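You operate a simulated robot arm through the tools that you are given. There is no shell and no other tool. Be economical: measure what you need, move in short steps, check, and stop when the job is done.

You are at the controls of a simulated robot arm. One attempt, no reset.

JOB
Put things in order on the dining table top. At the end: the teal succulent from the dining table top stands where the teal ribbon tin stood; the yellow biscuit pack (marked "OAT") from the dining table top is on the glass tray; the teal ribbon tin stands where the brown music box stood; the brown music box stands on top of the white top board; whatever was shut is shut again. Leave all else as you found it, and nothing knocked over.

It is judged by the outcome, as a careful person would: the job done as asked, and still so three seconds after it is handed in. It fails if anything else is knocked over, pushed out of place, dropped, spilled or broken.

ROBOT AND FRAMES
A 6-joint arm with a two-finger parallel gripper, fixed in place. Base frame: the origin is at the foot of the arm, x ahead of it, y to its left, z up; the work surface is at about z = 0. Lengths are in mm, angles in rad, forces in N, time in s.
With the tool pointing down near the work surface it reaches from about 180 to 460 mm from the base axis. Its first joint turns from -1.222 to 1.222 rad. Payload 1.9 kg.
Tool frame: the origin (TCP) lies between the finger pads and is the grasp point; the fingertips stand 23 mm ahead of it; z points along the fingers, y is the line along which they close. The gripper opens to 94 mm. The fingers are 38 mm wide and 10 mm thick; the gripper's body (54 by 96 mm) begins 39 mm behind the TCP.
Orientation is that of the tool frame in the base frame, as a unit quaternion [x, y, z, w]. With the fingers straight down and closing along the base's y, the tool's x points along the base's -x, its y along +y and its z along -z.

CONTROLS
- The arm moves only by the tool play_rows. Its argument "commands" is a list of rows, each a list of 2 entries, a list of its own where there are three numbers: the shift along the base's x, y, z in m, then the turn, a rotation vector about the base's x, y, z in rad. In form: [[[dx, dy, dz], [wx, wy, wz]], ...]. A call has 1 to 10 rows; each row is the pose to reach, as a shift and turn from the pose commanded when the call began. "fingers" is the finger opening in m, from 0 to 0.094, set as the call begins (left out, the last holds). Each row takes 0.2 s and may step no farther than 50 mm and 0.15 rad from the row before; otherwise, or with a gripper value out of range, the whole call is refused. Where a pose cannot be reached the arm comes as near as it can. A force on the tool above 40 N (or 10 N above the force at the start of the call, whichever is more), or a blocked arm, ends the call early, and 0.2 s more pass. Each finger travels about 108 mm/s and halts on what it meets, pressing with about 38 N; the grip force reading is that of the motor and also rises with nothing between the fingers. The clock runs only during rows and for 0.2 s after the last one: add rows that repeat a pose to give the fingers time. The reply holds the time, the measured pose of the TCP, the force on the tool along the base axes, the opening and the grip force, in the units named above and with some noise.
- Cameras (640 x 400 px; columns grow to the right, rows downward): "scene" is fixed at [53, 323.6, 396.2]; the picture's right is [-0.64, -0.77, 0.00], its down [-0.53, 0.44, -0.72] and it looks along [0.55, -0.46, -0.69] (base axes); focal length 214 px, centre (320, 200). "wrist" rides on the gripper at [-39, 0, -44] in the tool frame; the picture's right is [0.00, -1.00, 0.00], its down [0.97, 0.00, -0.24] and it looks along [0.24, 0.00, 0.97] (tool axes); focal length 218 px, centre (320, 200).
- capture(camera): a new picture of that camera. No time passes.
- pixel_to_xyz(camera, pixels): there is no depth. For up to 12 entries [column, row, z] of the newest picture of that camera ("zoom" is the newest enlarged one), the place [x, y] in the base frame at which the ray of that pixel passes the height z, good to about 2 mm, but the place of the scene camera against the robot may be out by one fixed shift of up to 25 mm in any direction. No time passes.
- close_up(camera, box): a new picture of the part [left, top, right, bottom] of that camera's present view, enlarged. No time passes.
- finish_job(): hands the job in; it is judged then, once.

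Work in short steps. Measure before you move; look again where a grasp or a placing could have gone wrong, and mend it. You have 80 turns and 38 pictures in all, those below and enlarged ones among them. Open the gripper and draw the arm clear of the work before you hand the job in, unless the task says otherwise; then end with one line.

The tools are called after ">>>" as a command line: name --argument value ..., lists and objects as JSON in quotes. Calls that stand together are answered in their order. play_rows: Moves the arm, as the interface text tells. Its arguments: {"type":"object","properties":{"commands":{"type":"array"},"fingers":{"type":"number"}},"required":["commands"]} The other tools are called the same way: capture (camera) takes a picture; pixel_to_xyz (camera, pixels) gives the place at which the rays of pixels pass given heights; close_up (camera, box) takes an enlarged picture of a part of a camera's view; finish_job () hands the job in.

At the start:

```text
clock: 0.0
position: [286.6, 140.3, 255.8]
tcp_rot: [0.0, 1.0, 0.0, -0.001]
wrist_force: [-0.9, 0.3, 0.5]
gripper_width: 93.8
grip_force: 0.0
```

scene: 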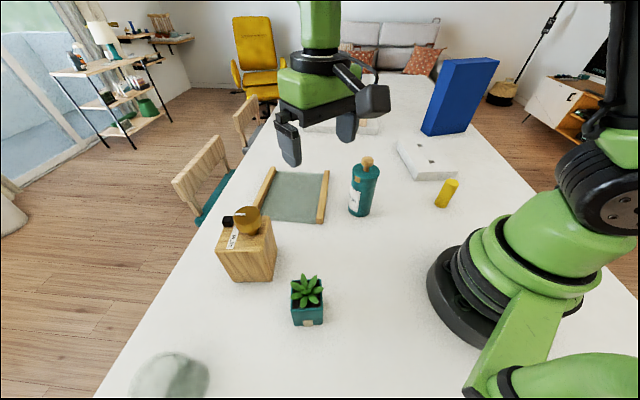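
wrist: 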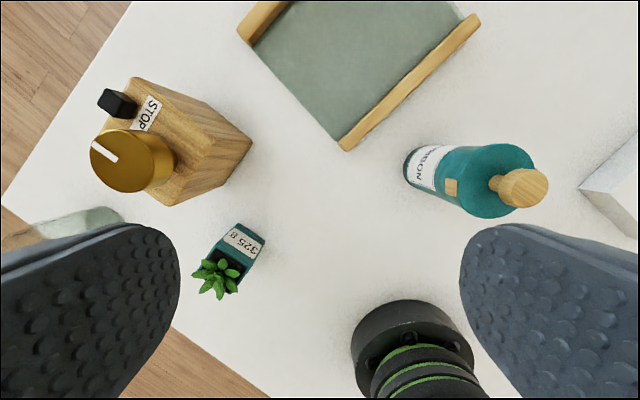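

The scene shows a wooden box with a knob (245,245), a succulent (307,302), a teal bottle-like tin (363,187), a tray (292,195), a yellow item (447,193) and a white thing (427,160). I'll look closer at both ends before moving.

>>> close_up --camera "scene" --box '[330, 40, 530, 220]'

>>> close_up --camera "scene" --box '[190, 150, 390, 340]'

```text
2.22 times, centred on (430, 130) of scene
```

zoom: 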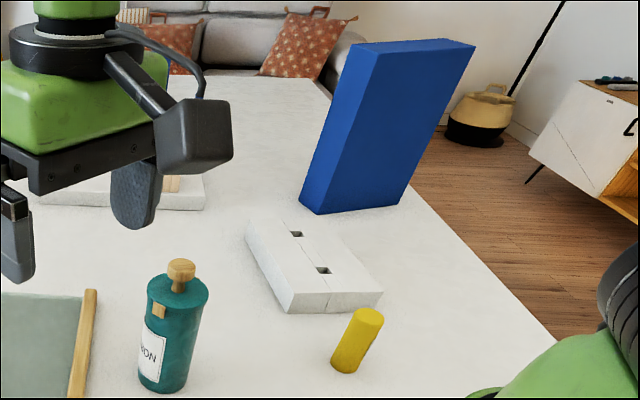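

```text
2.11 times, centred on (290, 245) of scene
```

zoom: 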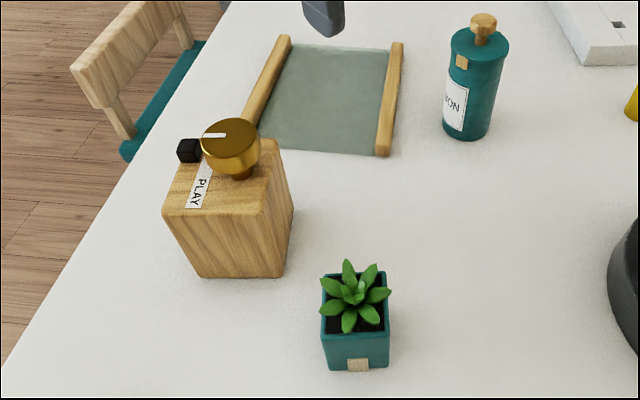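

The far board is hidden by the gripper, and the OAT mark isn't visible. I'll measure rough places and shift the arm right for a better view.

>>> pixel_to_xyz --camera "scene" --pixels '[[360, 213, 0], [440, 205, 0], [307, 322, 0], [245, 280, 0], [425, 180, 0], [445, 135, 0], [340, 130, 0], [292, 220, 0], [265, 170, 0], [497, 60, 150], [443, 58, 150]]'

>>> play_rows --commands '[[[0, -0.045, 0.02], [0, 0, 0]], [[0, -0.09, 0.03], [0, 0, 0]], [[0, -0.135, 0.03], [0, 0, 0]], [[0, -0.18, 0.03], [0, 0, 0]], [[0, -0.18, 0.03], [0, 0, 0]]]'

>>> capture --camera "scene"

>>> capture --camera "wrist"

```text
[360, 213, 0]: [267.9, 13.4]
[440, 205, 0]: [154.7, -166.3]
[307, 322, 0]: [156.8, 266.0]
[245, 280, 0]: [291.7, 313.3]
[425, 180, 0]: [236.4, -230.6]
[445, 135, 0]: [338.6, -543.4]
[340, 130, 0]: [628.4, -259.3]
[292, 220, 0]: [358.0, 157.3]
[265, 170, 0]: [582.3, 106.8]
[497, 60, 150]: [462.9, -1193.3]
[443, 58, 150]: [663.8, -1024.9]
```

```text
clock: 1.2
position: [287.9, -42.1, 282.8]
tcp_rot: [-0.001, 1.0, 0.0, 0.0]
wrist_force: [-0.4, -0.3, -0.3]
gripper_width: 93.8
grip_force: 0.1
```

```text
33 pictures are left
```

scene: 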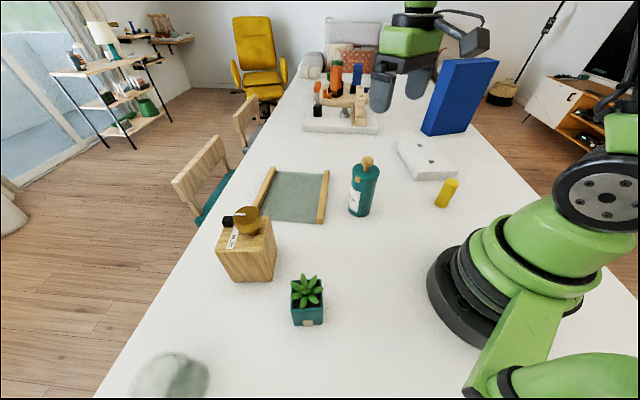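

```text
32 pictures are left
```

wrist: 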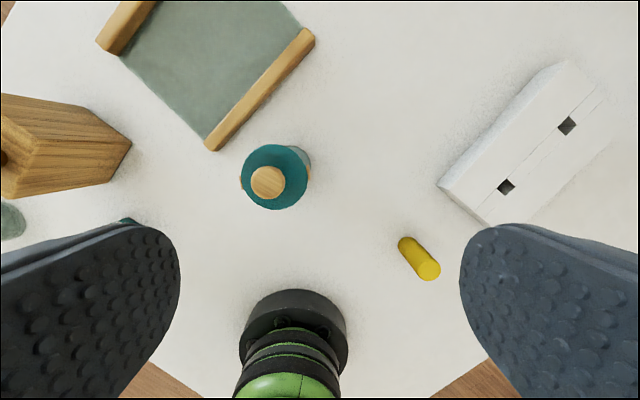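

Now the far end shows a board with objects at (340,115), a white slab with slots (427,160), and the yellow cylinder (446,193). I'll enlarge these.

>>> close_up --camera "scene" --box '[280, 60, 400, 140]'

>>> close_up --camera "scene" --box '[385, 130, 475, 215]'

>>> pixel_to_xyz --camera "wrist" --pixels '[[405, 240, 0], [430, 270, 50], [268, 182, 100], [268, 182, 120], [210, 150, 0], [315, 40, 10], [487, 222, 30], [438, 185, 30], [568, 62, 30], [608, 100, 30], [505, 187, 30], [567, 126, 30]]'

```text
5.00 times, centred on (340, 100) of scene
```

zoom: 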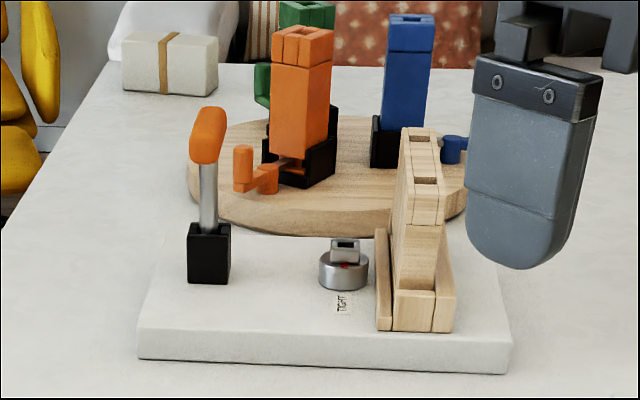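

```text
4.71 times, centred on (430, 172) of scene
```

zoom: 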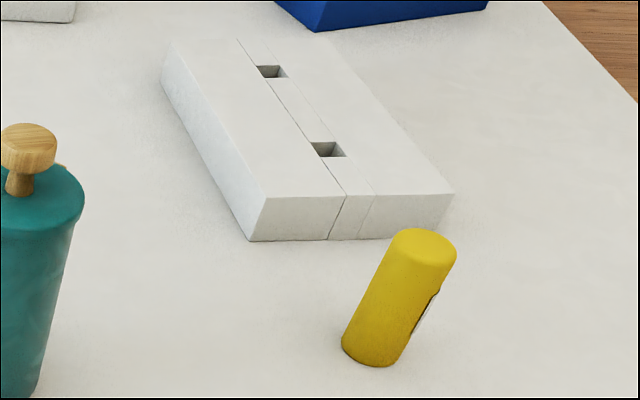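

```text
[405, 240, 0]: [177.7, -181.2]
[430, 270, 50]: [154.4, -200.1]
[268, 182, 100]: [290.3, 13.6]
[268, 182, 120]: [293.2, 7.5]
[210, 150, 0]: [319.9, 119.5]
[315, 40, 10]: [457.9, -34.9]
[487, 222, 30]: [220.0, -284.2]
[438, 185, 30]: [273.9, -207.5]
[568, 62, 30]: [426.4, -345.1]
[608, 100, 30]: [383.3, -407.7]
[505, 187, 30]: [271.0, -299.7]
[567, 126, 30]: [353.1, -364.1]
```

The yellow cylinder has a label on the side turned away; the slab with slots could be the white top board. I'll move over it for a better look, and check the translucent object at (170,375) as well.

>>> play_rows --commands '[[[-0.01, -0.045, 0], [0, 0, 0]], [[-0.02, -0.09, 0], [0, 0, 0]], [[-0.03, -0.135, 0], [0, 0, 0]], [[-0.04, -0.18, 0], [0, 0, 0]], [[-0.04, -0.2, 0], [0, 0, 0]], [[-0.04, -0.2, 0], [0, 0, 0]]]'

>>> capture --camera "wrist"

>>> close_up --camera "scene" --box '[100, 320, 260, 400]'

```text
clock: 2.6
position: [247.2, -237.4, 286.3]
tcp_rot: [-0.001, 1.0, 0.0, 0.0]
wrist_force: [0.5, -0.5, 0.1]
gripper_width: 94.0
grip_force: 0.0
```

```text
29 pictures are left
```

wrist: 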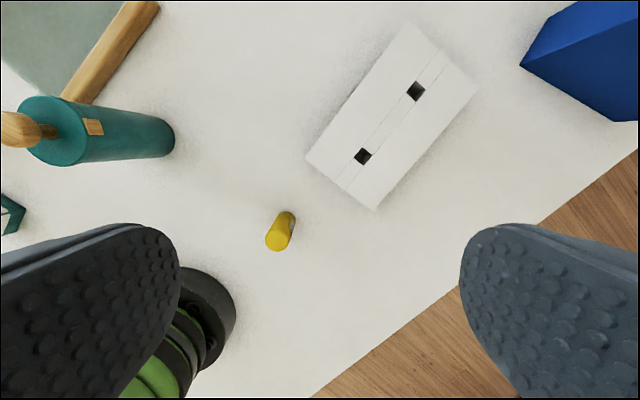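

```text
4.00 times, centred on (180, 360) of scene
```

zoom: 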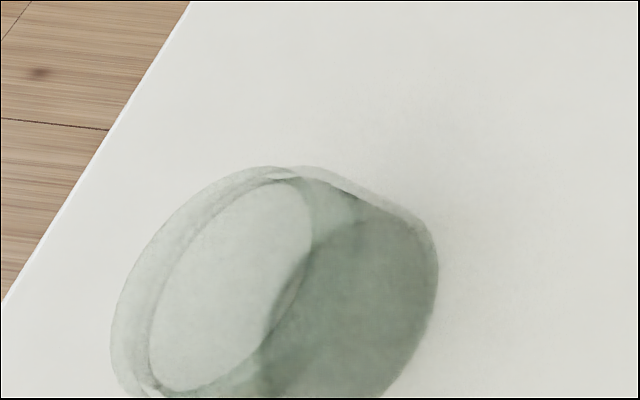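

The glass object at left is a clear jar or bowl; the tray with wood rails is the glass tray. I'll enlarge the slab and yellow pack from the wrist view, and measure.

>>> close_up --camera "wrist" --box '[250, 10, 490, 260]'

>>> pixel_to_xyz --camera "wrist" --pixels '[[305, 158, 25], [374, 209, 25], [404, 20, 25], [478, 85, 25], [279, 242, 50], [279, 242, 60], [288, 218, 0], [363, 156, 25], [416, 91, 25]]'

>>> pixel_to_xyz --camera "scene" --pixels '[[396, 140, 25], [422, 172, 25], [462, 171, 25], [421, 180, 0], [453, 182, 50], [440, 204, 0], [368, 160, 100]]'

```text
1.60 times, centred on (370, 135) of wrist
```

zoom: 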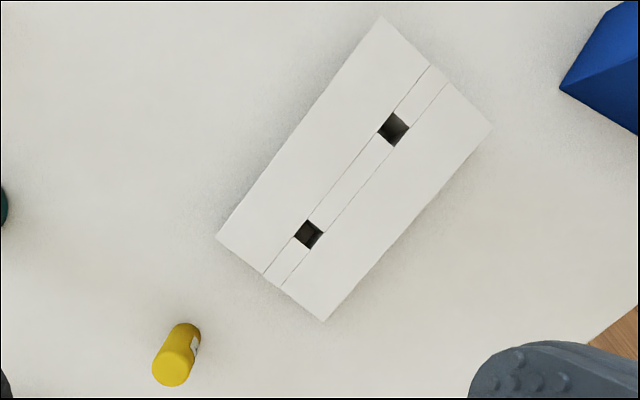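

```text
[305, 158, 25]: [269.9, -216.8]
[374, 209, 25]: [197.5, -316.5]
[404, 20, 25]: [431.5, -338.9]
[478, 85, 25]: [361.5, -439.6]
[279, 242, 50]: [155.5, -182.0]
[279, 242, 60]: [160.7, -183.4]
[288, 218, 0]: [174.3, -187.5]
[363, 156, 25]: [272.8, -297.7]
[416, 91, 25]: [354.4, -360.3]
```

```text
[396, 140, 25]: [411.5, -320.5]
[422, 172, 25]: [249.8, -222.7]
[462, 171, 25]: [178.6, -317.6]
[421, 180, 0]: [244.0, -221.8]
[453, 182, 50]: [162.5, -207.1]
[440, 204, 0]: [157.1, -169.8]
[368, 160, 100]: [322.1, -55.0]
```

The slab measures about 200 x 123 mm with its centre near (315,-328), and it is the only reachable white board. I'll now move over to the music box side to measure it.

>>> play_rows --commands '[[[0, 0.048, 0], [0, 0, 0]], [[0, 0.096, 0], [0, 0, 0]], [[0, 0.144, 0], [0, 0, 0]], [[0, 0.192, 0], [0, 0, 0]], [[0, 0.24, 0], [0, 0, 0]], [[0, 0.288, 0], [0, 0, 0]], [[0, 0.336, 0], [0, 0, 0]], [[0, 0.384, 0], [0, 0, 0]], [[0, 0.43, 0], [0, 0, 0]], [[0, 0.43, 0], [0, 0, 0]]]'

>>> capture --camera "wrist"

```text
clock: 4.8
position: [244.9, 192.8, 286.2]
tcp_rot: [0.001, 1.0, 0.0, 0.0]
wrist_force: [-0.4, -1.3, 0.5]
gripper_width: 94.2
grip_force: 0.2
```

```text
26 pictures are left
```

wrist: 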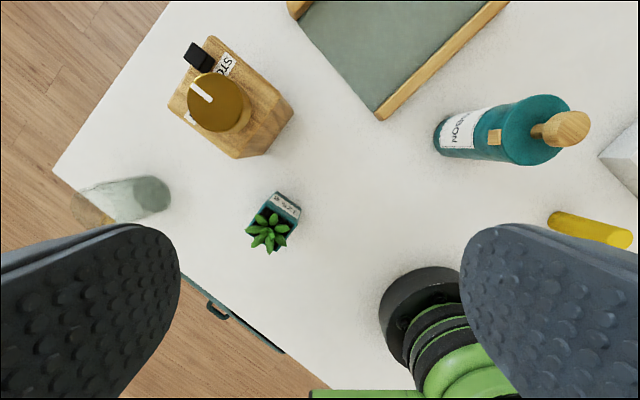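

The music box is at (230,100), succulent at (275,220). I'll enlarge to find the corners.

>>> close_up --camera "wrist" --box '[150, 20, 330, 260]'

>>> close_up --camera "scene" --box '[200, 190, 340, 340]'

```text
1.67 times, centred on (240, 140) of wrist
```

zoom: 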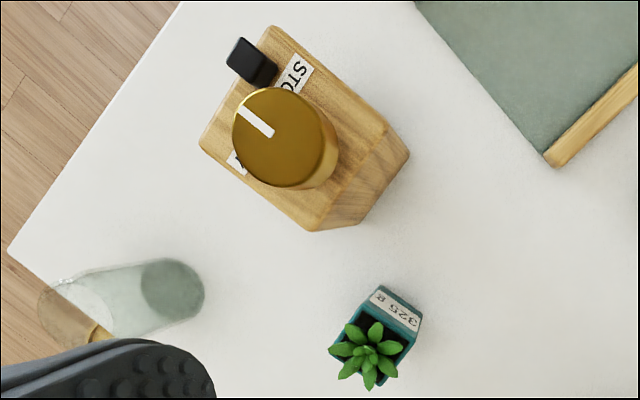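

```text
2.67 times, centred on (270, 265) of scene
```

zoom: 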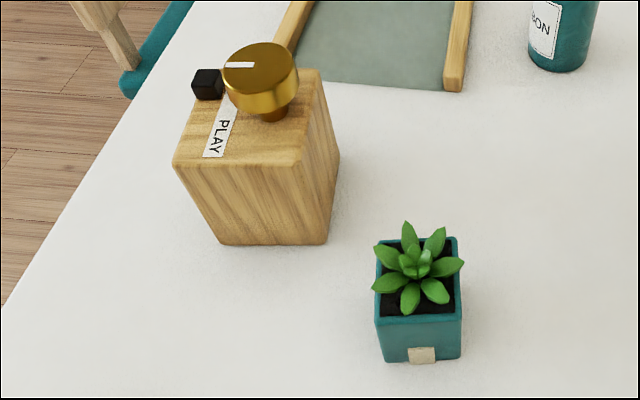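

I'll convert the corners I read (music box top about (209,36),(281,97),(235,158),(168,106); its base corners (293,113),(265,153)) into base coordinates at several heights.

>>> pixel_to_xyz --camera "wrist" --pixels '[[208.8, 36.2, 80], [280.8, 96.8, 80], [235.2, 158, 80], [168, 105.8, 80], [293.4, 113, 0], [265.2, 153.2, 0], [280.8, 96.8, 60], [235.2, 158, 60]]'

>>> pixel_to_xyz --camera "scene" --pixels '[[216.4, 251.1, 80], [262.5, 251.1, 80], [269.2, 217, 80], [231.7, 281.1, 0], [272.2, 281.1, 0], [277.5, 248.9, 0], [291.4, 309.2, 40], [322.9, 309.2, 40], [321.4, 279.2, 40], [292.5, 280, 40], [294, 325.4, 0], [322.5, 323.9, 0]]'

```text
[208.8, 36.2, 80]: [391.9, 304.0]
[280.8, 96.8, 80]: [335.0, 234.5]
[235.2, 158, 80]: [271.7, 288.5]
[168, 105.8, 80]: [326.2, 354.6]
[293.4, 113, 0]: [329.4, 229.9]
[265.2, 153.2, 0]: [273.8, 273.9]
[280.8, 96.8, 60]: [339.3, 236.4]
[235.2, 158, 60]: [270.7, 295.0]
```

```text
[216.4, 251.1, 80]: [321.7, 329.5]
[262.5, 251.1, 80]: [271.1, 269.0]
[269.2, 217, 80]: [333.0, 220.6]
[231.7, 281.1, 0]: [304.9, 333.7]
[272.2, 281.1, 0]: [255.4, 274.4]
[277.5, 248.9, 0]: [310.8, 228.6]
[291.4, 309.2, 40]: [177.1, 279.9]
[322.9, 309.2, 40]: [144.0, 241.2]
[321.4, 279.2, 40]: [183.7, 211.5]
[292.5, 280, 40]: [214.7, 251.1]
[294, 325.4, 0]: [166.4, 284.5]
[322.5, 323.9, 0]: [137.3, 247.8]
```

Scene readings agree with the wrist if shifted by about (+19,+1). The music box is about 78x76 mm and about 102 tall with a knob above; next I measure the knob height and tin from both cameras.

>>> pixel_to_xyz --camera "wrist" --pixels '[[214.8, 102.2, 140], [214.8, 102.2, 120], [193.2, 51.2, 110], [566, 129, 110], [528, 130, 80], [440, 120, 0], [441, 152, 0], [273, 228, 50], [585, 228, 50], [555, 222, 0]]'

>>> pixel_to_xyz --camera "scene" --pixels '[[247.5, 213.2, 140], [247.5, 213.2, 120], [227.2, 218.5, 110], [367, 160, 110], [366, 170, 80], [358, 215, 0], [348, 209, 0], [370, 212, 0], [452, 182, 50], [441, 206, 0]]'

>>> close_up --camera "scene" --box '[310, 140, 470, 230]'

>>> close_up --camera "wrist" --box '[400, 70, 640, 260]'

```text
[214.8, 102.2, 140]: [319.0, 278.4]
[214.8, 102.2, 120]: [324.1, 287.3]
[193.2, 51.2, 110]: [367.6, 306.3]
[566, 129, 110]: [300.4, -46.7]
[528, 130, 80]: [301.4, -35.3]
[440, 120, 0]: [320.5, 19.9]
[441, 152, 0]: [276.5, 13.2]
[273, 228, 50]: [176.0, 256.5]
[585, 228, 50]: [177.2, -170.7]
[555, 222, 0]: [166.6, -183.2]
```

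```text
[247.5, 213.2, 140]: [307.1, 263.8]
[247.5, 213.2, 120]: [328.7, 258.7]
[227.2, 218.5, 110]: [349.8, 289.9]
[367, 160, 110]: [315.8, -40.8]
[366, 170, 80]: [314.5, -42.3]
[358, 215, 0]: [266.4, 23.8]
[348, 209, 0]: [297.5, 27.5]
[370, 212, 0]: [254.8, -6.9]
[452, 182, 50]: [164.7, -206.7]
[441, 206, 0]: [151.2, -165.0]
```

```text
4.00 times, centred on (390, 185) of scene
```

zoom: 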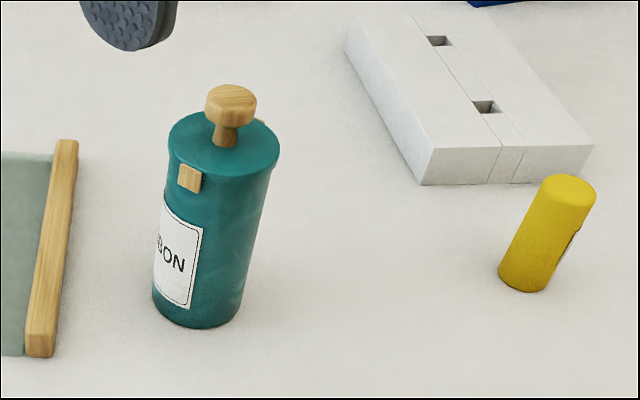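

```text
2.11 times, centred on (520, 165) of wrist
```

zoom: 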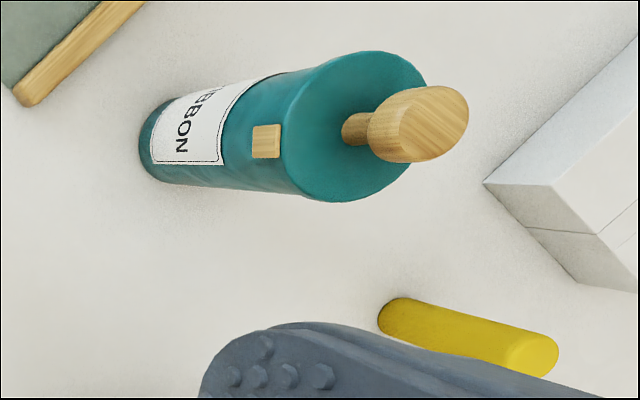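

Estimates: yellow pack centre (166,-187), about 68 mm tall; tin near (297,7); music box knob top about z=150, so the box is best gripped from the side later. The yellow pack goes first since it would block the approach to the board; I move above it.

>>> play_rows --commands '[[[0, -0.048, 0], [0, 0, 0]], [[0, -0.096, 0], [0, 0, 0]], [[0, -0.144, 0], [0, 0, 0]], [[0, -0.192, 0], [0, 0, 0]], [[0, -0.24, 0], [0, 0, 0]], [[0, -0.288, 0], [0, 0, 0]], [[0, -0.336, 0], [0, 0, 0]], [[-0.03, -0.375, -0.02], [0, 0, 0]], [[-0.075, -0.38, -0.03], [0, 0, 0]], [[-0.075, -0.38, -0.03], [0, 0, 0]]]' --fingers 0.06

>>> play_rows --commands '[[[0, 0, -0.045], [0, 0, 0]], [[0, 0, -0.09], [0, 0, 0]], [[0, 0, -0.12], [0, 0, 0]], [[0, 0, -0.12], [0, 0, 0]]]'

>>> capture --camera "wrist"

```text
refused: row 8 steps farther than a row can; nothing moved
```

```text
clock: 5.8
position: [246.5, 192.0, 164.7]
tcp_rot: [0.0, 1.0, 0.0, 0.0]
wrist_force: [0.0, 0.3, 0.1]
gripper_width: 93.8
grip_force: 0.1
```

```text
21 pictures are left
```

wrist: 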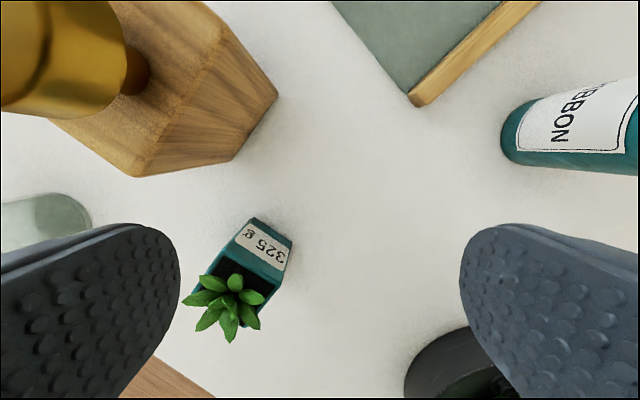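

That first call was refused, and the second lowered the arm here to z=165 in free space, touching nothing. The picture is useful: I measure base points of box, succulent, tin and tray, then go to the yellow pack with smaller steps.

>>> pixel_to_xyz --camera "wrist" --pixels '[[278, 97, 0], [233, 159, 0], [254, 217, 0], [293, 239, 0], [285, 270, 0], [236, 253, 50], [280, 275, 50], [501, 135, 0], [515, 108, 0], [517, 160, 0], [416, 105, 0], [408, 95, 10]]'

>>> play_rows --commands '[[[0, 0, 0.045], [0, 0, 0]], [[0, 0, 0.09], [0, 0, 0]], [[0, -0.02, 0.12], [0, 0, 0]], [[0, -0.066, 0.12], [0, 0, 0]], [[0, -0.112, 0.12], [0, 0, 0]], [[0, -0.158, 0.12], [0, 0, 0]], [[0, -0.204, 0.12], [0, 0, 0]], [[0, -0.25, 0.12], [0, 0, 0]], [[0, -0.296, 0.12], [0, 0, 0]], [[0, -0.34, 0.12], [0, 0, 0]]]' --fingers 0.06

```text
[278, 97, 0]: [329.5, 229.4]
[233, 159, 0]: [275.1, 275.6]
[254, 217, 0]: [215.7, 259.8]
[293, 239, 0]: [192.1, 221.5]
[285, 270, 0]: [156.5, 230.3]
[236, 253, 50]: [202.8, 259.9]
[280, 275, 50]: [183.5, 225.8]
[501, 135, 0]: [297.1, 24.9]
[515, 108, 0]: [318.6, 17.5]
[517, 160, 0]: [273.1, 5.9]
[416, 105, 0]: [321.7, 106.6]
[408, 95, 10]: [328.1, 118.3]
```

```text
clock: 8.0
position: [244.6, -149.5, 286.5]
tcp_rot: [-0.001, 1.0, 0.0, 0.0]
wrist_force: [-0.4, 0.0, -0.2]
gripper_width: 60.1
grip_force: 0.1
```

Tin centre comes out at about (297,1), radius 25; the succulent pot at about (187,254), about 42 mm square turned about 54°. Now I go above the yellow pack.

>>> play_rows --commands '[[[-0.03, -0.02, -0.03], [0, 0, 0]], [[-0.06, -0.037, -0.05], [0, 0, 0]], [[-0.079, -0.037, -0.09], [0, 0, 0]], [[-0.079, -0.037, -0.13], [0, 0, 0]], [[-0.079, -0.037, -0.15], [0, 0, 0]], [[-0.079, -0.037, -0.15], [0, 0, 0]]]'

>>> capture --camera "wrist"

```text
clock: 9.4
position: [167.9, -185.4, 135.8]
tcp_rot: [0.001, 1.0, 0.0, 0.0]
wrist_force: [0.7, 0.0, 0.8]
gripper_width: 59.8
grip_force: 0.1
```

```text
20 pictures are left
```

wrist: 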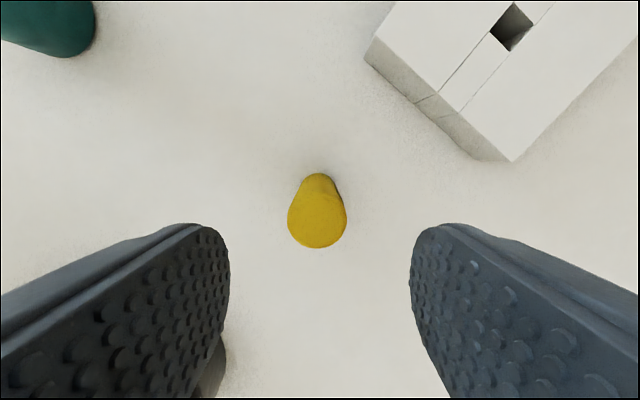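

The pack's top centre is at (317,218), nicely between the fingers at (320). I check its coordinates and the slab's edges too.

>>> pixel_to_xyz --camera "wrist" --pixels '[[317, 218, 55], [317, 218, 68], [288, 218, 60], [346, 218, 60], [319, 173, 0], [512, 162, 0], [500, 155, 25], [365, 56, 0], [374, 40, 25], [514, 160, 30]]'

```text
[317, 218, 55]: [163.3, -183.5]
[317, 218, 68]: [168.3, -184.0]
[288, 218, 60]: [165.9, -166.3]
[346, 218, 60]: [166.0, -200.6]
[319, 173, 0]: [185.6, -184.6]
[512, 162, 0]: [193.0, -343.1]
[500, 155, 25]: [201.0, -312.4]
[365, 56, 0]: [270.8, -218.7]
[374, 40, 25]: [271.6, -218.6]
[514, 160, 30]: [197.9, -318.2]
```

The pack is about 32 mm across, centred near (169,-184), and I'm at (168,-185). I descend to z=44.

>>> play_rows --commands '[[[0.002, 0.001, -0.03], [0, 0, 0]], [[0.002, 0.001, -0.06], [0, 0, 0]], [[0.002, 0.001, -0.092], [0, 0, 0]], [[0.002, 0.001, -0.092], [0, 0, 0]]]'

>>> play_rows --commands '[[[0, 0, 0], [0, 0, 0]], [[0, 0, 0], [0, 0, 0]], [[0, 0, 0], [0, 0, 0]]]' --fingers 0.02

```text
clock: 10.4
position: [168.9, -184.5, 43.1]
tcp_rot: [-0.001, 1.0, 0.0, 0.0]
wrist_force: [-1.0, 0.8, 0.3]
gripper_width: 60.4
grip_force: 0.1
```

```text
clock: 11.2
position: [169.0, -185.0, 43.4]
tcp_rot: [0.0, 1.0, 0.0, -0.001]
wrist_force: [0.1, 0.2, -0.4]
gripper_width: 29.8
grip_force: 38.2
```

Gripped at 29.8 mm. I lift and carry it toward the tray, passing well above the tin.

>>> play_rows --commands '[[[0, 0, 0.04], [0, 0, 0]], [[0, 0, 0.085], [0, 0, 0]], [[0.02, 0.02, 0.125], [0, 0, 0]], [[0.05, 0.03, 0.16], [0, 0, 0]], [[0.08, 0.05, 0.19], [0, 0, 0]], [[0.095, 0.09, 0.205], [0, 0, 0]], [[0.11, 0.13, 0.21], [0, 0, 0]], [[0.12, 0.175, 0.21], [0, 0, 0]], [[0.14, 0.215, 0.21], [0, 0, 0]], [[0.155, 0.255, 0.21], [0, 0, 0]]]'

>>> capture --camera "wrist"

```text
clock: 13.4
position: [325.0, 69.9, 250.8]
tcp_rot: [0.0, 1.0, 0.0, 0.0]
wrist_force: [-0.5, 0.3, -0.7]
gripper_width: 29.8
grip_force: 37.8
```

```text
19 pictures are left
```

wrist: 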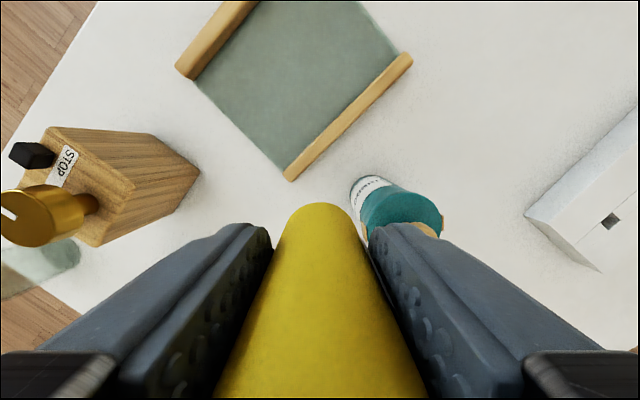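

The tray's glass lies between corners (283,168), (195,80) and the right rail (290,178)-(408,60). I measure it.

>>> pixel_to_xyz --camera "wrist" --pixels '[[283, 167, 5], [195, 80, 5], [290, 178, 0], [408, 60, 10], [400, 50, 5], [185, 70, 10], [262, 0, 10], [175, 70, 0], [290, 95, 5], [280, 130, 5]]'

>>> close_up --camera "wrist" --box '[160, 0, 430, 200]'

```text
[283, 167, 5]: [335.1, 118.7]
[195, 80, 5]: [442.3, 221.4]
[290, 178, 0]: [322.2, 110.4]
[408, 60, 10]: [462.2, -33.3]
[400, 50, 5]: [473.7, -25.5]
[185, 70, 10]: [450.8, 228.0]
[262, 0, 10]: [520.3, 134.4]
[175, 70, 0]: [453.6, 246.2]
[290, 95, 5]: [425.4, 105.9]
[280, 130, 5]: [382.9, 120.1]
```

```text
2.00 times, centred on (295, 100) of wrist
```

zoom: 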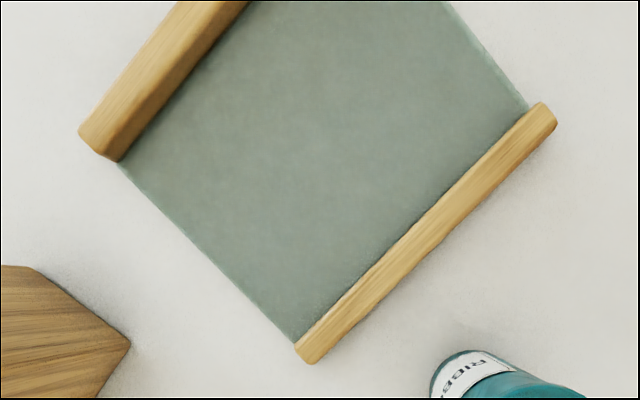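

I'll stand the pack at about (402,121) on the glass, 50 mm inside the near edge and the rail. I go there and down to z=90 first.

>>> play_rows --commands '[[[0.03, 0.02, 0], [0, 0, 0]], [[0.06, 0.04, -0.02], [0, 0, 0]], [[0.077, 0.051, -0.06], [0, 0, 0]], [[0.077, 0.051, -0.1], [0, 0, 0]], [[0.077, 0.051, -0.14], [0, 0, 0]], [[0.077, 0.051, -0.17], [0, 0, 0]], [[0.077, 0.051, -0.17], [0, 0, 0]]]'

>>> capture --camera "wrist"

```text
clock: 15.0
position: [402.3, 122.1, 84.5]
tcp_rot: [0.0, 1.0, 0.0, 0.0]
wrist_force: [0.7, 0.1, -2.1]
gripper_width: 29.7
grip_force: 37.6
```

```text
17 pictures are left
```

wrist: 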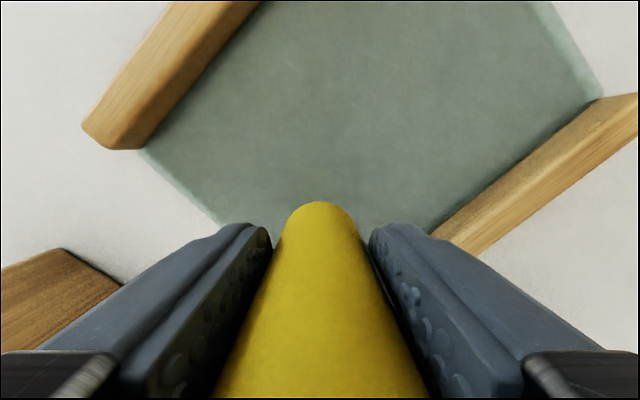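

Over the glass with room around. I lower in small steps to find contact.

>>> play_rows --commands '[[[0, 0, -0.01], [0, 0, 0]], [[0, 0, -0.02], [0, 0, 0]], [[0, 0, -0.024], [0, 0, 0]], [[0, 0, -0.024], [0, 0, 0]]]'

>>> play_rows --commands '[[[0, 0, -0.003], [0, 0, 0]], [[0, 0, -0.003], [0, 0, 0]]]'

>>> play_rows --commands '[[[0, 0, -0.003], [0, 0, 0]], [[0, 0, -0.003], [0, 0, 0]]]'

```text
clock: 16.0
position: [401.5, 121.1, 61.1]
tcp_rot: [0.0, 1.0, 0.0, 0.0]
wrist_force: [0.3, 0.4, -0.1]
gripper_width: 29.9
grip_force: 37.7
```

```text
clock: 16.6
position: [401.4, 120.9, 56.9]
tcp_rot: [0.0, 1.0, 0.0, 0.0]
wrist_force: [-0.1, -0.1, -1.3]
gripper_width: 29.8
grip_force: 37.8
```

```text
clock: 17.2
position: [402.4, 120.8, 52.4]
tcp_rot: [-0.001, 1.0, 0.0, -0.001]
wrist_force: [0.6, -0.3, -0.9]
gripper_width: 29.7
grip_force: 38.3
```

No contact yet at z=52.4, so I continue down in 2 mm steps.

>>> play_rows --commands '[[[0, 0, -0.002], [0, 0, 0]], [[0, 0, -0.002], [0, 0, 0]]]'

>>> play_rows --commands '[[[0, 0, -0.002], [0, 0, 0]], [[0, 0, -0.002], [0, 0, 0]]]'

>>> play_rows --commands '[[[0, 0, -0.0015], [0, 0, 0]], [[0, 0, -0.0015], [0, 0, 0]]]'

```text
clock: 17.8
position: [401.2, 121.4, 52.7]
tcp_rot: [0.0, 1.0, 0.0, 0.0]
wrist_force: [0.1, 1.0, -0.2]
gripper_width: 29.8
grip_force: 37.7
```

```text
clock: 18.4
position: [402.5, 121.7, 50.6]
tcp_rot: [0.0, 1.0, 0.001, 0.001]
wrist_force: [-10.1, 0.5, 32.1]
gripper_width: 29.9
grip_force: 37.8
```

```text
clock: 19.0
position: [403.0, 122.3, 48.6]
tcp_rot: [0.0, 1.0, 0.001, 0.003]
wrist_force: [1.1, 1.7, 34.3]
gripper_width: 29.9
grip_force: 37.8
```

Contact with the glass (about 34 N). I ease up 1 mm and open.

>>> play_rows --commands '[[[0, 0, 0.0015], [0, 0, 0]], [[0, 0, 0.0015], [0, 0, 0]]]'

>>> play_rows --commands '[[[0, 0, 0], [0, 0, 0]], [[0, 0, 0], [0, 0, 0]], [[0, 0, 0.04], [0, 0, 0]], [[0, 0, 0.08], [0, 0, 0]], [[0, 0, 0.12], [0, 0, 0]], [[0, 0, 0.16], [0, 0, 0]], [[-0.03, 0, 0.2], [0, 0, 0]], [[-0.06, 0, 0.23], [0, 0, 0]], [[-0.06, 0, 0.23], [0, 0, 0]]]' --fingers 0.055

>>> capture --camera "wrist"

```text
clock: 19.6
position: [401.9, 121.1, 50.1]
tcp_rot: [0.0, 1.0, 0.0, 0.001]
wrist_force: [8.2, 2.8, 18.1]
gripper_width: 29.8
grip_force: 38.0
```

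```text
clock: 21.6
position: [342.8, 119.9, 279.6]
tcp_rot: [-0.001, 1.0, 0.0, 0.001]
wrist_force: [0.2, 0.0, -1.0]
gripper_width: 55.0
grip_force: 0.1
```

```text
16 pictures are left
```

wrist: 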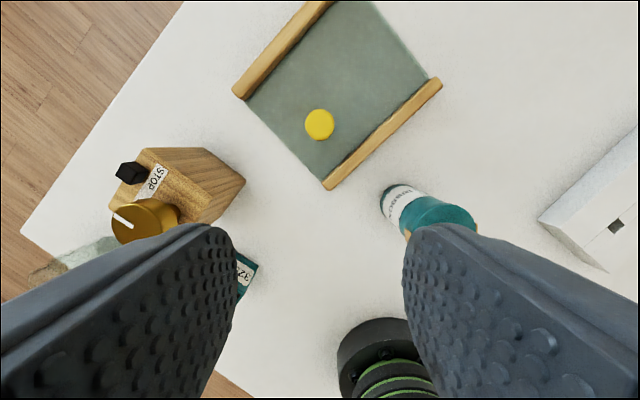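

The pack stands on the tray at (319,124). Now the music box, which I'll take from the side: first I yaw +0.88 rad to line up with its faces while staying high.

>>> play_rows --commands '[[[-0.01, 0.01, 0], [0, 0, 0.147]], [[-0.02, 0.02, 0], [0, 0, 0.294]], [[-0.03, 0.04, 0], [0, 0, 0.44]], [[-0.04, 0.06, 0], [0, 0, 0.587]], [[-0.05, 0.08, 0], [0, 0, 0.734]], [[-0.06, 0.1, 0], [0, 0, 0.88]], [[-0.06, 0.1, 0], [0, 0, 0.88]]]' --fingers 0.094

>>> play_rows --commands '[[[0, 0, 0], [0.112, -0.0924, 0]], [[0, 0, 0], [0.224, -0.185, 0]], [[0, 0, 0], [0.336, -0.277, 0]], [[0, 0, 0], [0.447, -0.37, 0]], [[0, 0, 0], [0.559, -0.462, 0]], [[0, 0, 0], [0.67, -0.554, 0]], [[0, 0, 0], [0.78, -0.646, 0]], [[0, 0, 0], [0.892, -0.738, 0]], [[0, 0, 0], [1.01, -0.835, 0]], [[0, 0, 0], [1.01, -0.835, 0]]]'

>>> capture --camera "scene"

```text
clock: 23.2
position: [278.6, 220.5, 280.8]
tcp_rot: [-0.428, 0.904, 0.0, 0.0]
wrist_force: [0.4, -0.7, 0.2]
gripper_width: 94.2
grip_force: 0.1
```

```text
refused: row 9 steps farther than a row can; nothing moved
```

```text
15 pictures are left
```

scene: 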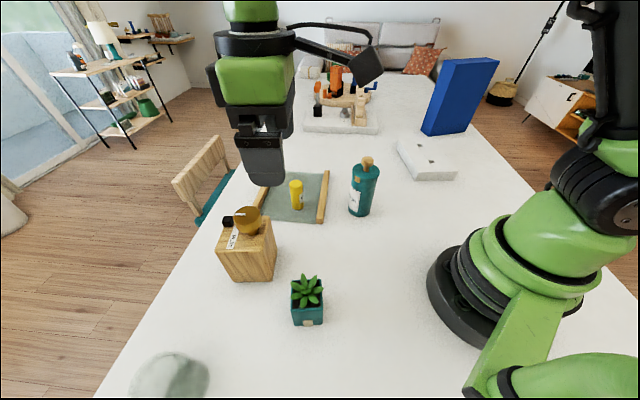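

Yaw is set; the tilt was refused for a slightly big step. I tilt 1.30 rad outward in 0.144 rad steps.

>>> play_rows --commands '[[[0, 0, 0], [0.111, -0.092, 0]], [[0, 0, 0], [0.222, -0.184, 0]], [[0, 0, 0], [0.333, -0.276, 0]], [[0, 0, 0], [0.444, -0.368, 0]], [[0, 0, 0], [0.555, -0.46, 0]], [[0, 0, 0], [0.666, -0.552, 0]], [[0, 0, 0], [0.777, -0.644, 0]], [[0, 0, 0], [0.888, -0.736, 0]], [[0, 0, 0], [1.0, -0.828, 0]], [[0, 0, 0], [1.0, -0.828, 0]]]'

>>> capture --camera "scene"

```text
clock: 25.4
position: [304.0, 214.1, 323.4]
tcp_rot: [-0.34, 0.721, 0.258, 0.546]
wrist_force: [-0.4, -0.6, -0.7]
gripper_width: 94.1
grip_force: 0.1
out of reach, approached as far as the arm can: row 8, 9, 10
```

```text
14 pictures are left
```

scene: 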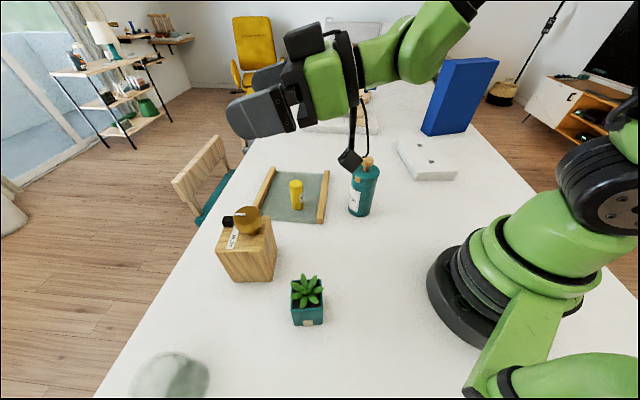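

The tilt reached about 74°, but a black box hangs below the gripper at (350,158). I enlarge this to understand the clearance underneath.

>>> close_up --camera "scene" --box '[210, 0, 450, 190]'

```text
2.11 times, centred on (330, 95) of scene
```

zoom: 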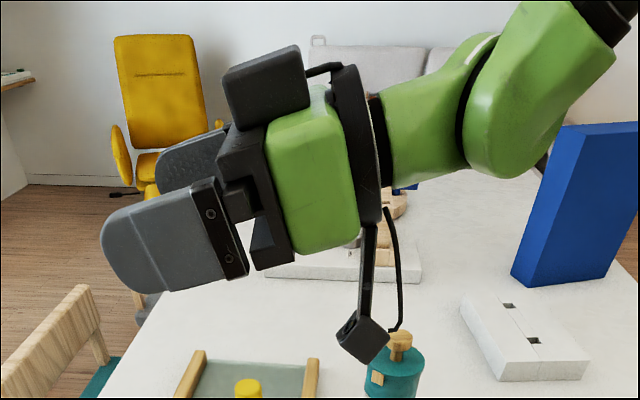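

The camera block is on top and a rod hangs about 105 mm below the axis, which would hit the table. I'll roll the tool 180° about its own axis so the rod points up, moving meanwhile above the box.

>>> play_rows --commands '[[[0.01, 0.012, 0], [0.089, 0.1077, -0.0392]], [[0.02, 0.025, 0], [0.178, 0.2154, -0.0784]], [[0.032, 0.043, 0], [0.267, 0.3231, -0.1176]], [[0.032, 0.043, 0], [0.356, 0.4308, -0.1568]], [[0.032, 0.043, 0], [0.445, 0.5385, -0.196]], [[0.032, 0.043, 0], [0.534, 0.6462, -0.2352]], [[0.032, 0.043, 0], [0.623, 0.7539, -0.2744]], [[0.032, 0.043, 0], [0.712, 0.8616, -0.3136]], [[0.032, 0.043, 0], [0.801, 0.9693, -0.3528]], [[0.032, 0.043, 0], [0.89, 1.077, -0.392]]]'

```text
clock: 27.6
position: [333.0, 255.2, 321.4]
tcp_rot: [0.225, 0.765, 0.555, 0.239]
wrist_force: [0.3, 0.5, -0.4]
gripper_width: 93.9
grip_force: 0.0
```

It followed, and the pose is now (333,255,321). I continue the roll.

>>> play_rows --commands '[[[0, 0, 0], [0.089, 0.1077, -0.0392]], [[0, 0, 0], [0.178, 0.2154, -0.0784]], [[0, 0, 0], [0.267, 0.3231, -0.1176]], [[0, 0, 0], [0.356, 0.4308, -0.1568]], [[0, 0, 0], [0.445, 0.5385, -0.196]], [[0, 0, 0], [0.534, 0.6462, -0.2352]], [[0, 0, 0], [0.623, 0.7539, -0.2744]], [[0, 0, 0], [0.712, 0.8616, -0.3136]], [[0, 0, 0], [0.801, 0.9693, -0.3528]], [[0, 0, 0], [0.89, 1.077, -0.392]]]'

>>> play_rows --commands '[[[0, 0, 0], [0.073, 0.088, -0.0321]], [[0, 0, 0], [0.1456, 0.1762, -0.0641]], [[0, 0, 0], [0.1456, 0.1762, -0.0641]]]'

```text
clock: 29.8
position: [333.4, 257.2, 323.1]
tcp_rot: [0.676, 0.422, 0.573, -0.19]
wrist_force: [0.6, 0.9, 0.1]
gripper_width: 94.2
grip_force: 0.1
```

```text
clock: 30.6
position: [332.9, 256.3, 321.4]
tcp_rot: [0.721, 0.34, 0.546, -0.257]
wrist_force: [0.1, 0.0, -0.2]
gripper_width: 93.6
grip_force: 0.0
```

Roll complete: closing axis is horizontal, tool points at 50.4° and 16° down. I move over the box to (318,271,195) and look.

>>> play_rows --commands '[[[-0.005, 0.005, -0.04], [0, 0, 0]], [[-0.01, 0.01, -0.08], [0, 0, 0]], [[-0.015, 0.015, -0.12], [0, 0, 0]], [[-0.015, 0.015, -0.127], [0, 0, 0]], [[-0.015, 0.015, -0.127], [0, 0, 0]]]'

>>> capture --camera "scene"

```text
clock: 31.8
position: [317.9, 271.1, 194.4]
tcp_rot: [0.721, 0.341, 0.547, -0.256]
wrist_force: [-1.3, 0.3, -0.2]
gripper_width: 93.9
grip_force: 0.0
```

```text
12 pictures are left
```

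scene: 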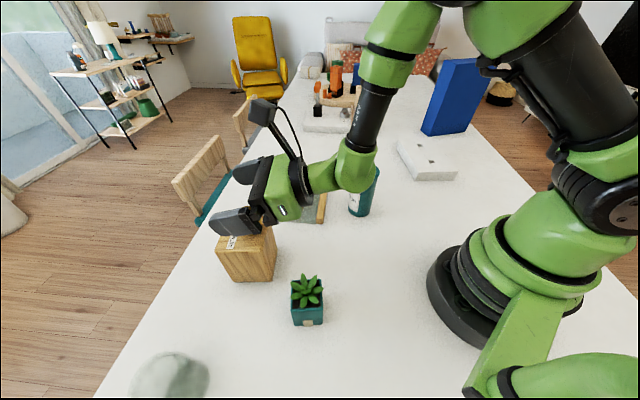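

The rod is up and the wrist clear of tin and succulent. I lower so the fingers straddle the box, first to z=110.

>>> play_rows --commands '[[[0, 0, -0.03], [0, 0, 0]], [[0, 0, -0.06], [0, 0, 0]], [[0, 0, -0.085], [0, 0, 0]], [[0, 0, -0.085], [0, 0, 0]]]'

>>> close_up --camera "scene" --box '[180, 130, 400, 340]'

```text
clock: 32.8
position: [317.7, 271.2, 108.0]
tcp_rot: [0.721, 0.342, 0.546, -0.256]
wrist_force: [0.0, 0.0, 0.0]
gripper_width: 94.0
grip_force: 0.1
```

```text
1.90 times, centred on (290, 235) of scene
```

zoom: 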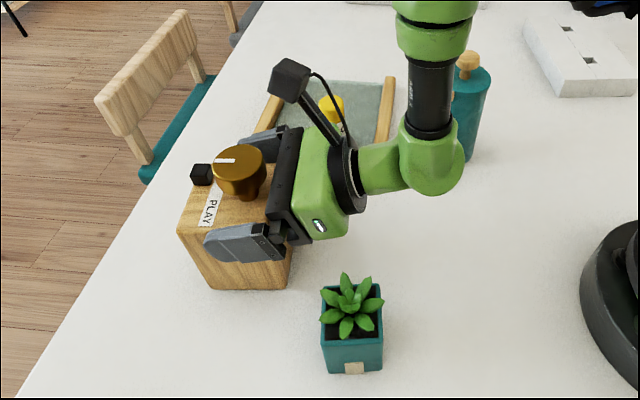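

The fingers straddle the box nicely, with the palm just behind the knob. I lower 43 mm more, slowly.

>>> play_rows --commands '[[[0, 0, -0.015], [0, 0, 0]], [[0, 0, -0.03], [0, 0, 0]], [[0, 0, -0.043], [0, 0, 0]], [[0, 0, -0.043], [0, 0, 0]]]'

>>> play_rows --commands '[[[0, 0, 0], [0, 0, 0]], [[0, 0, 0], [0, 0, 0]], [[0, 0, 0], [0, 0, 0]]]' --fingers 0.06

>>> close_up --camera "scene" --box '[180, 150, 400, 340]'

```text
clock: 33.8
position: [316.0, 269.9, 66.9]
tcp_rot: [0.72, 0.341, 0.547, -0.258]
wrist_force: [0.3, 0.3, 0.1]
gripper_width: 94.1
grip_force: 0.1
```

```text
clock: 34.6
position: [316.7, 270.0, 66.7]
tcp_rot: [0.721, 0.342, 0.546, -0.257]
wrist_force: [0.6, 1.0, -0.2]
gripper_width: 80.0
grip_force: 38.4
```

```text
2.11 times, centred on (290, 245) of scene
```

zoom: 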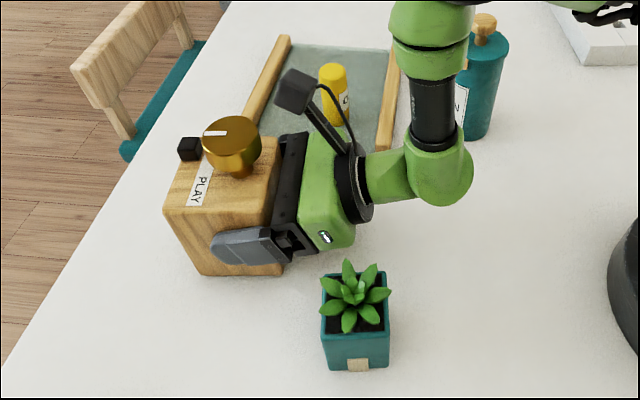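

Gripped at 80 mm. I lift 60 mm and check the load.

>>> play_rows --commands '[[[0, 0, 0.01], [0, 0, 0]], [[0, 0, 0.03], [0, 0, 0]], [[0, 0, 0.06], [0, 0, 0]], [[0, 0, 0.06], [0, 0, 0]]]'

>>> close_up --camera "scene" --box '[180, 110, 400, 320]'

```text
clock: 35.6
position: [318.0, 269.5, 126.6]
tcp_rot: [0.721, 0.341, 0.546, -0.256]
wrist_force: [0.1, 0.1, -4.6]
gripper_width: 79.8
grip_force: 38.2
```

```text
1.90 times, centred on (290, 215) of scene
```

zoom: 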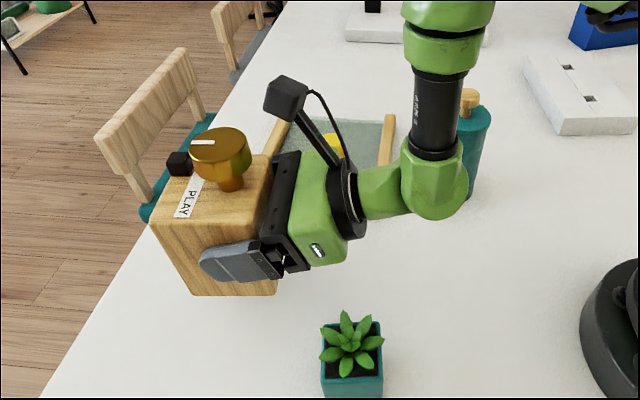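

Box hangs level (about 0.47 kg). Tin top is about z=147, so I raise to TCP z=242 (box bottom 175) and begin the swing around the base.

>>> play_rows --commands '[[[0, 0, 0.04], [0, 0, 0]], [[0, 0, 0.08], [0, 0, 0]], [[0, 0, 0.115], [0, 0, 0]], [[0, 0, 0.115], [0, 0, 0]]]'

>>> play_rows --commands '[[[0.0268, -0.0366, 0], [0, 0, -0.1093]], [[0.0502, -0.0755, 0], [0, 0, -0.2186]], [[0.0693, -0.1168, 0], [0, 0, -0.3279]], [[0.0837, -0.1599, 0], [0, 0, -0.4372]], [[0.0933, -0.2043, 0], [0, 0, -0.5465]], [[0.098, -0.2495, 0], [0, 0, -0.6558]], [[0.0977, -0.295, 0], [0, 0, -0.7651]], [[0.0977, -0.295, 0], [0, 0, -0.7651]]]'

```text
clock: 36.6
position: [316.4, 269.0, 243.0]
tcp_rot: [0.721, 0.341, 0.546, -0.256]
wrist_force: [-0.5, 0.2, -4.6]
gripper_width: 79.9
grip_force: 37.8
```

```text
clock: 38.4
position: [416.8, -25.5, 241.5]
tcp_rot: [0.796, 0.047, 0.602, -0.034]
wrist_force: [-0.2, -0.6, -4.1]
gripper_width: 79.9
grip_force: 38.0
```

Halfway, grip unchanged. I complete the swing to above the board.

>>> play_rows --commands '[[[-0.0051, -0.0451, 0], [0, 0, -0.1093]], [[-0.0153, -0.0894, 0], [0, 0, -0.2186]], [[-0.0301, -0.1324, 0], [0, 0, -0.3279]], [[-0.0496, -0.1735, 0], [0, 0, -0.4372]], [[-0.0733, -0.2121, 0], [0, 0, -0.5465]], [[-0.1012, -0.2481, 0], [0, 0, -0.6558]], [[-0.137, -0.276, 0], [0, 0, -0.764]], [[-0.137, -0.276, -0.03], [0, 0, -0.764]], [[-0.137, -0.276, -0.07], [0, 0, -0.764]], [[-0.137, -0.276, -0.07], [0, 0, -0.764]]]'

>>> capture --camera "scene"

```text
clock: 40.6
position: [278.6, -303.1, 175.0]
tcp_rot: [0.755, -0.254, 0.572, 0.195]
wrist_force: [-0.1, 0.0, -3.7]
gripper_width: 79.8
grip_force: 37.7
```

```text
8 pictures are left
```

scene: 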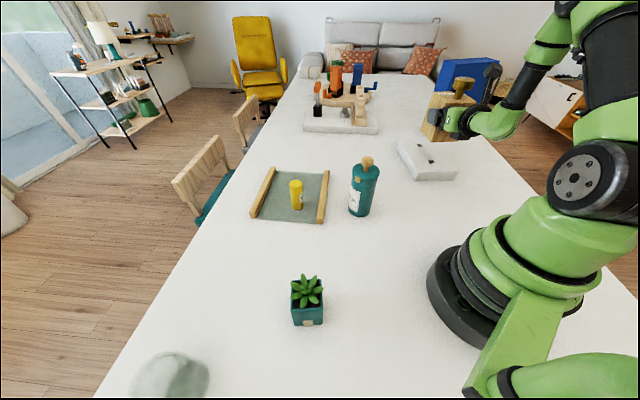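

The box is above the board. Contact is expected near TCP z=93, so I lower to about 99 and then feel downward.

>>> play_rows --commands '[[[0, 0, -0.03], [0, 0, 0]], [[0, 0, -0.055], [0, 0, 0]], [[0, 0, -0.074], [0, 0, 0]], [[0, 0, -0.074], [0, 0, 0]]]'

>>> play_rows --commands '[[[0, 0, -0.003], [0, 0, 0]], [[0, 0, -0.003], [0, 0, 0]]]'

>>> play_rows --commands '[[[0, 0, -0.002], [0, 0, 0]], [[0, 0, -0.002], [0, 0, 0]]]'

```text
clock: 41.6
position: [279.9, -301.3, 100.4]
tcp_rot: [0.753, -0.253, 0.576, 0.194]
wrist_force: [3.7, 1.6, 34.2]
gripper_width: 78.9
grip_force: 38.1
```

```text
clock: 42.2
position: [279.6, -300.7, 98.5]
tcp_rot: [0.753, -0.253, 0.575, 0.195]
wrist_force: [8.5, -3.6, 34.0]
gripper_width: 80.0
grip_force: 38.0
```

```text
clock: 42.8
position: [278.3, -300.9, 93.5]
tcp_rot: [0.756, -0.253, 0.572, 0.192]
wrist_force: [-6.7, 10.3, 33.1]
gripper_width: 79.9
grip_force: 38.3
```

Contact showed already at z≈100 and the tool still sank to 93.5 with about 34 N. I look closely before letting go.

>>> close_up --camera "scene" --box '[370, 60, 530, 200]'

```text
2.86 times, centred on (450, 130) of scene
```

zoom: 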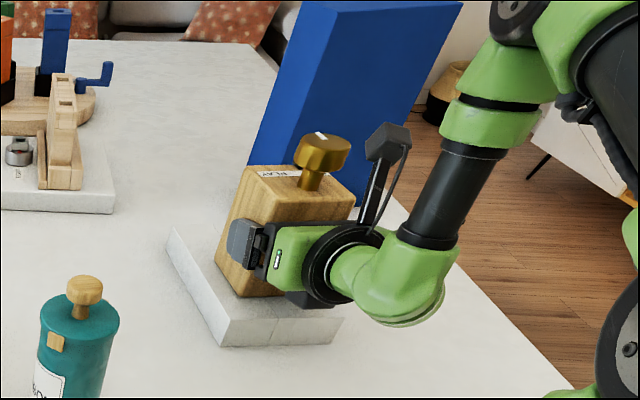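

The box stands on the board, and the extra travel was slip in the grip at about 34 N. I ease up 2 mm, open, and rise straight up as I came in.

>>> play_rows --commands '[[[0, 0, 0.002], [0, 0, 0]], [[0, 0, 0.002], [0, 0, 0]]]'

>>> play_rows --commands '[[[0, 0, 0], [0, 0, 0]], [[0, 0, 0], [0, 0, 0]], [[0, 0, 0], [0, 0, 0]]]' --fingers 0.094

>>> play_rows --commands '[[[0, 0, 0.01], [0, 0, 0]], [[0, 0, 0.03], [0, 0, 0]], [[0, 0, 0.03], [0, 0, 0]]]'

```text
clock: 43.4
position: [278.3, -300.1, 93.6]
tcp_rot: [0.758, -0.253, 0.57, 0.193]
wrist_force: [0.0, -2.9, 2.3]
gripper_width: 79.9
grip_force: 38.8
```

```text
clock: 44.2
position: [278.7, -301.3, 94.2]
tcp_rot: [0.757, -0.252, 0.572, 0.192]
wrist_force: [-0.3, -0.3, 0.0]
gripper_width: 93.9
grip_force: 0.0
```

```text
clock: 45.0
position: [279.2, -300.4, 123.5]
tcp_rot: [0.756, -0.253, 0.573, 0.193]
wrist_force: [0.1, -0.4, -1.0]
gripper_width: 94.1
grip_force: 0.1
```

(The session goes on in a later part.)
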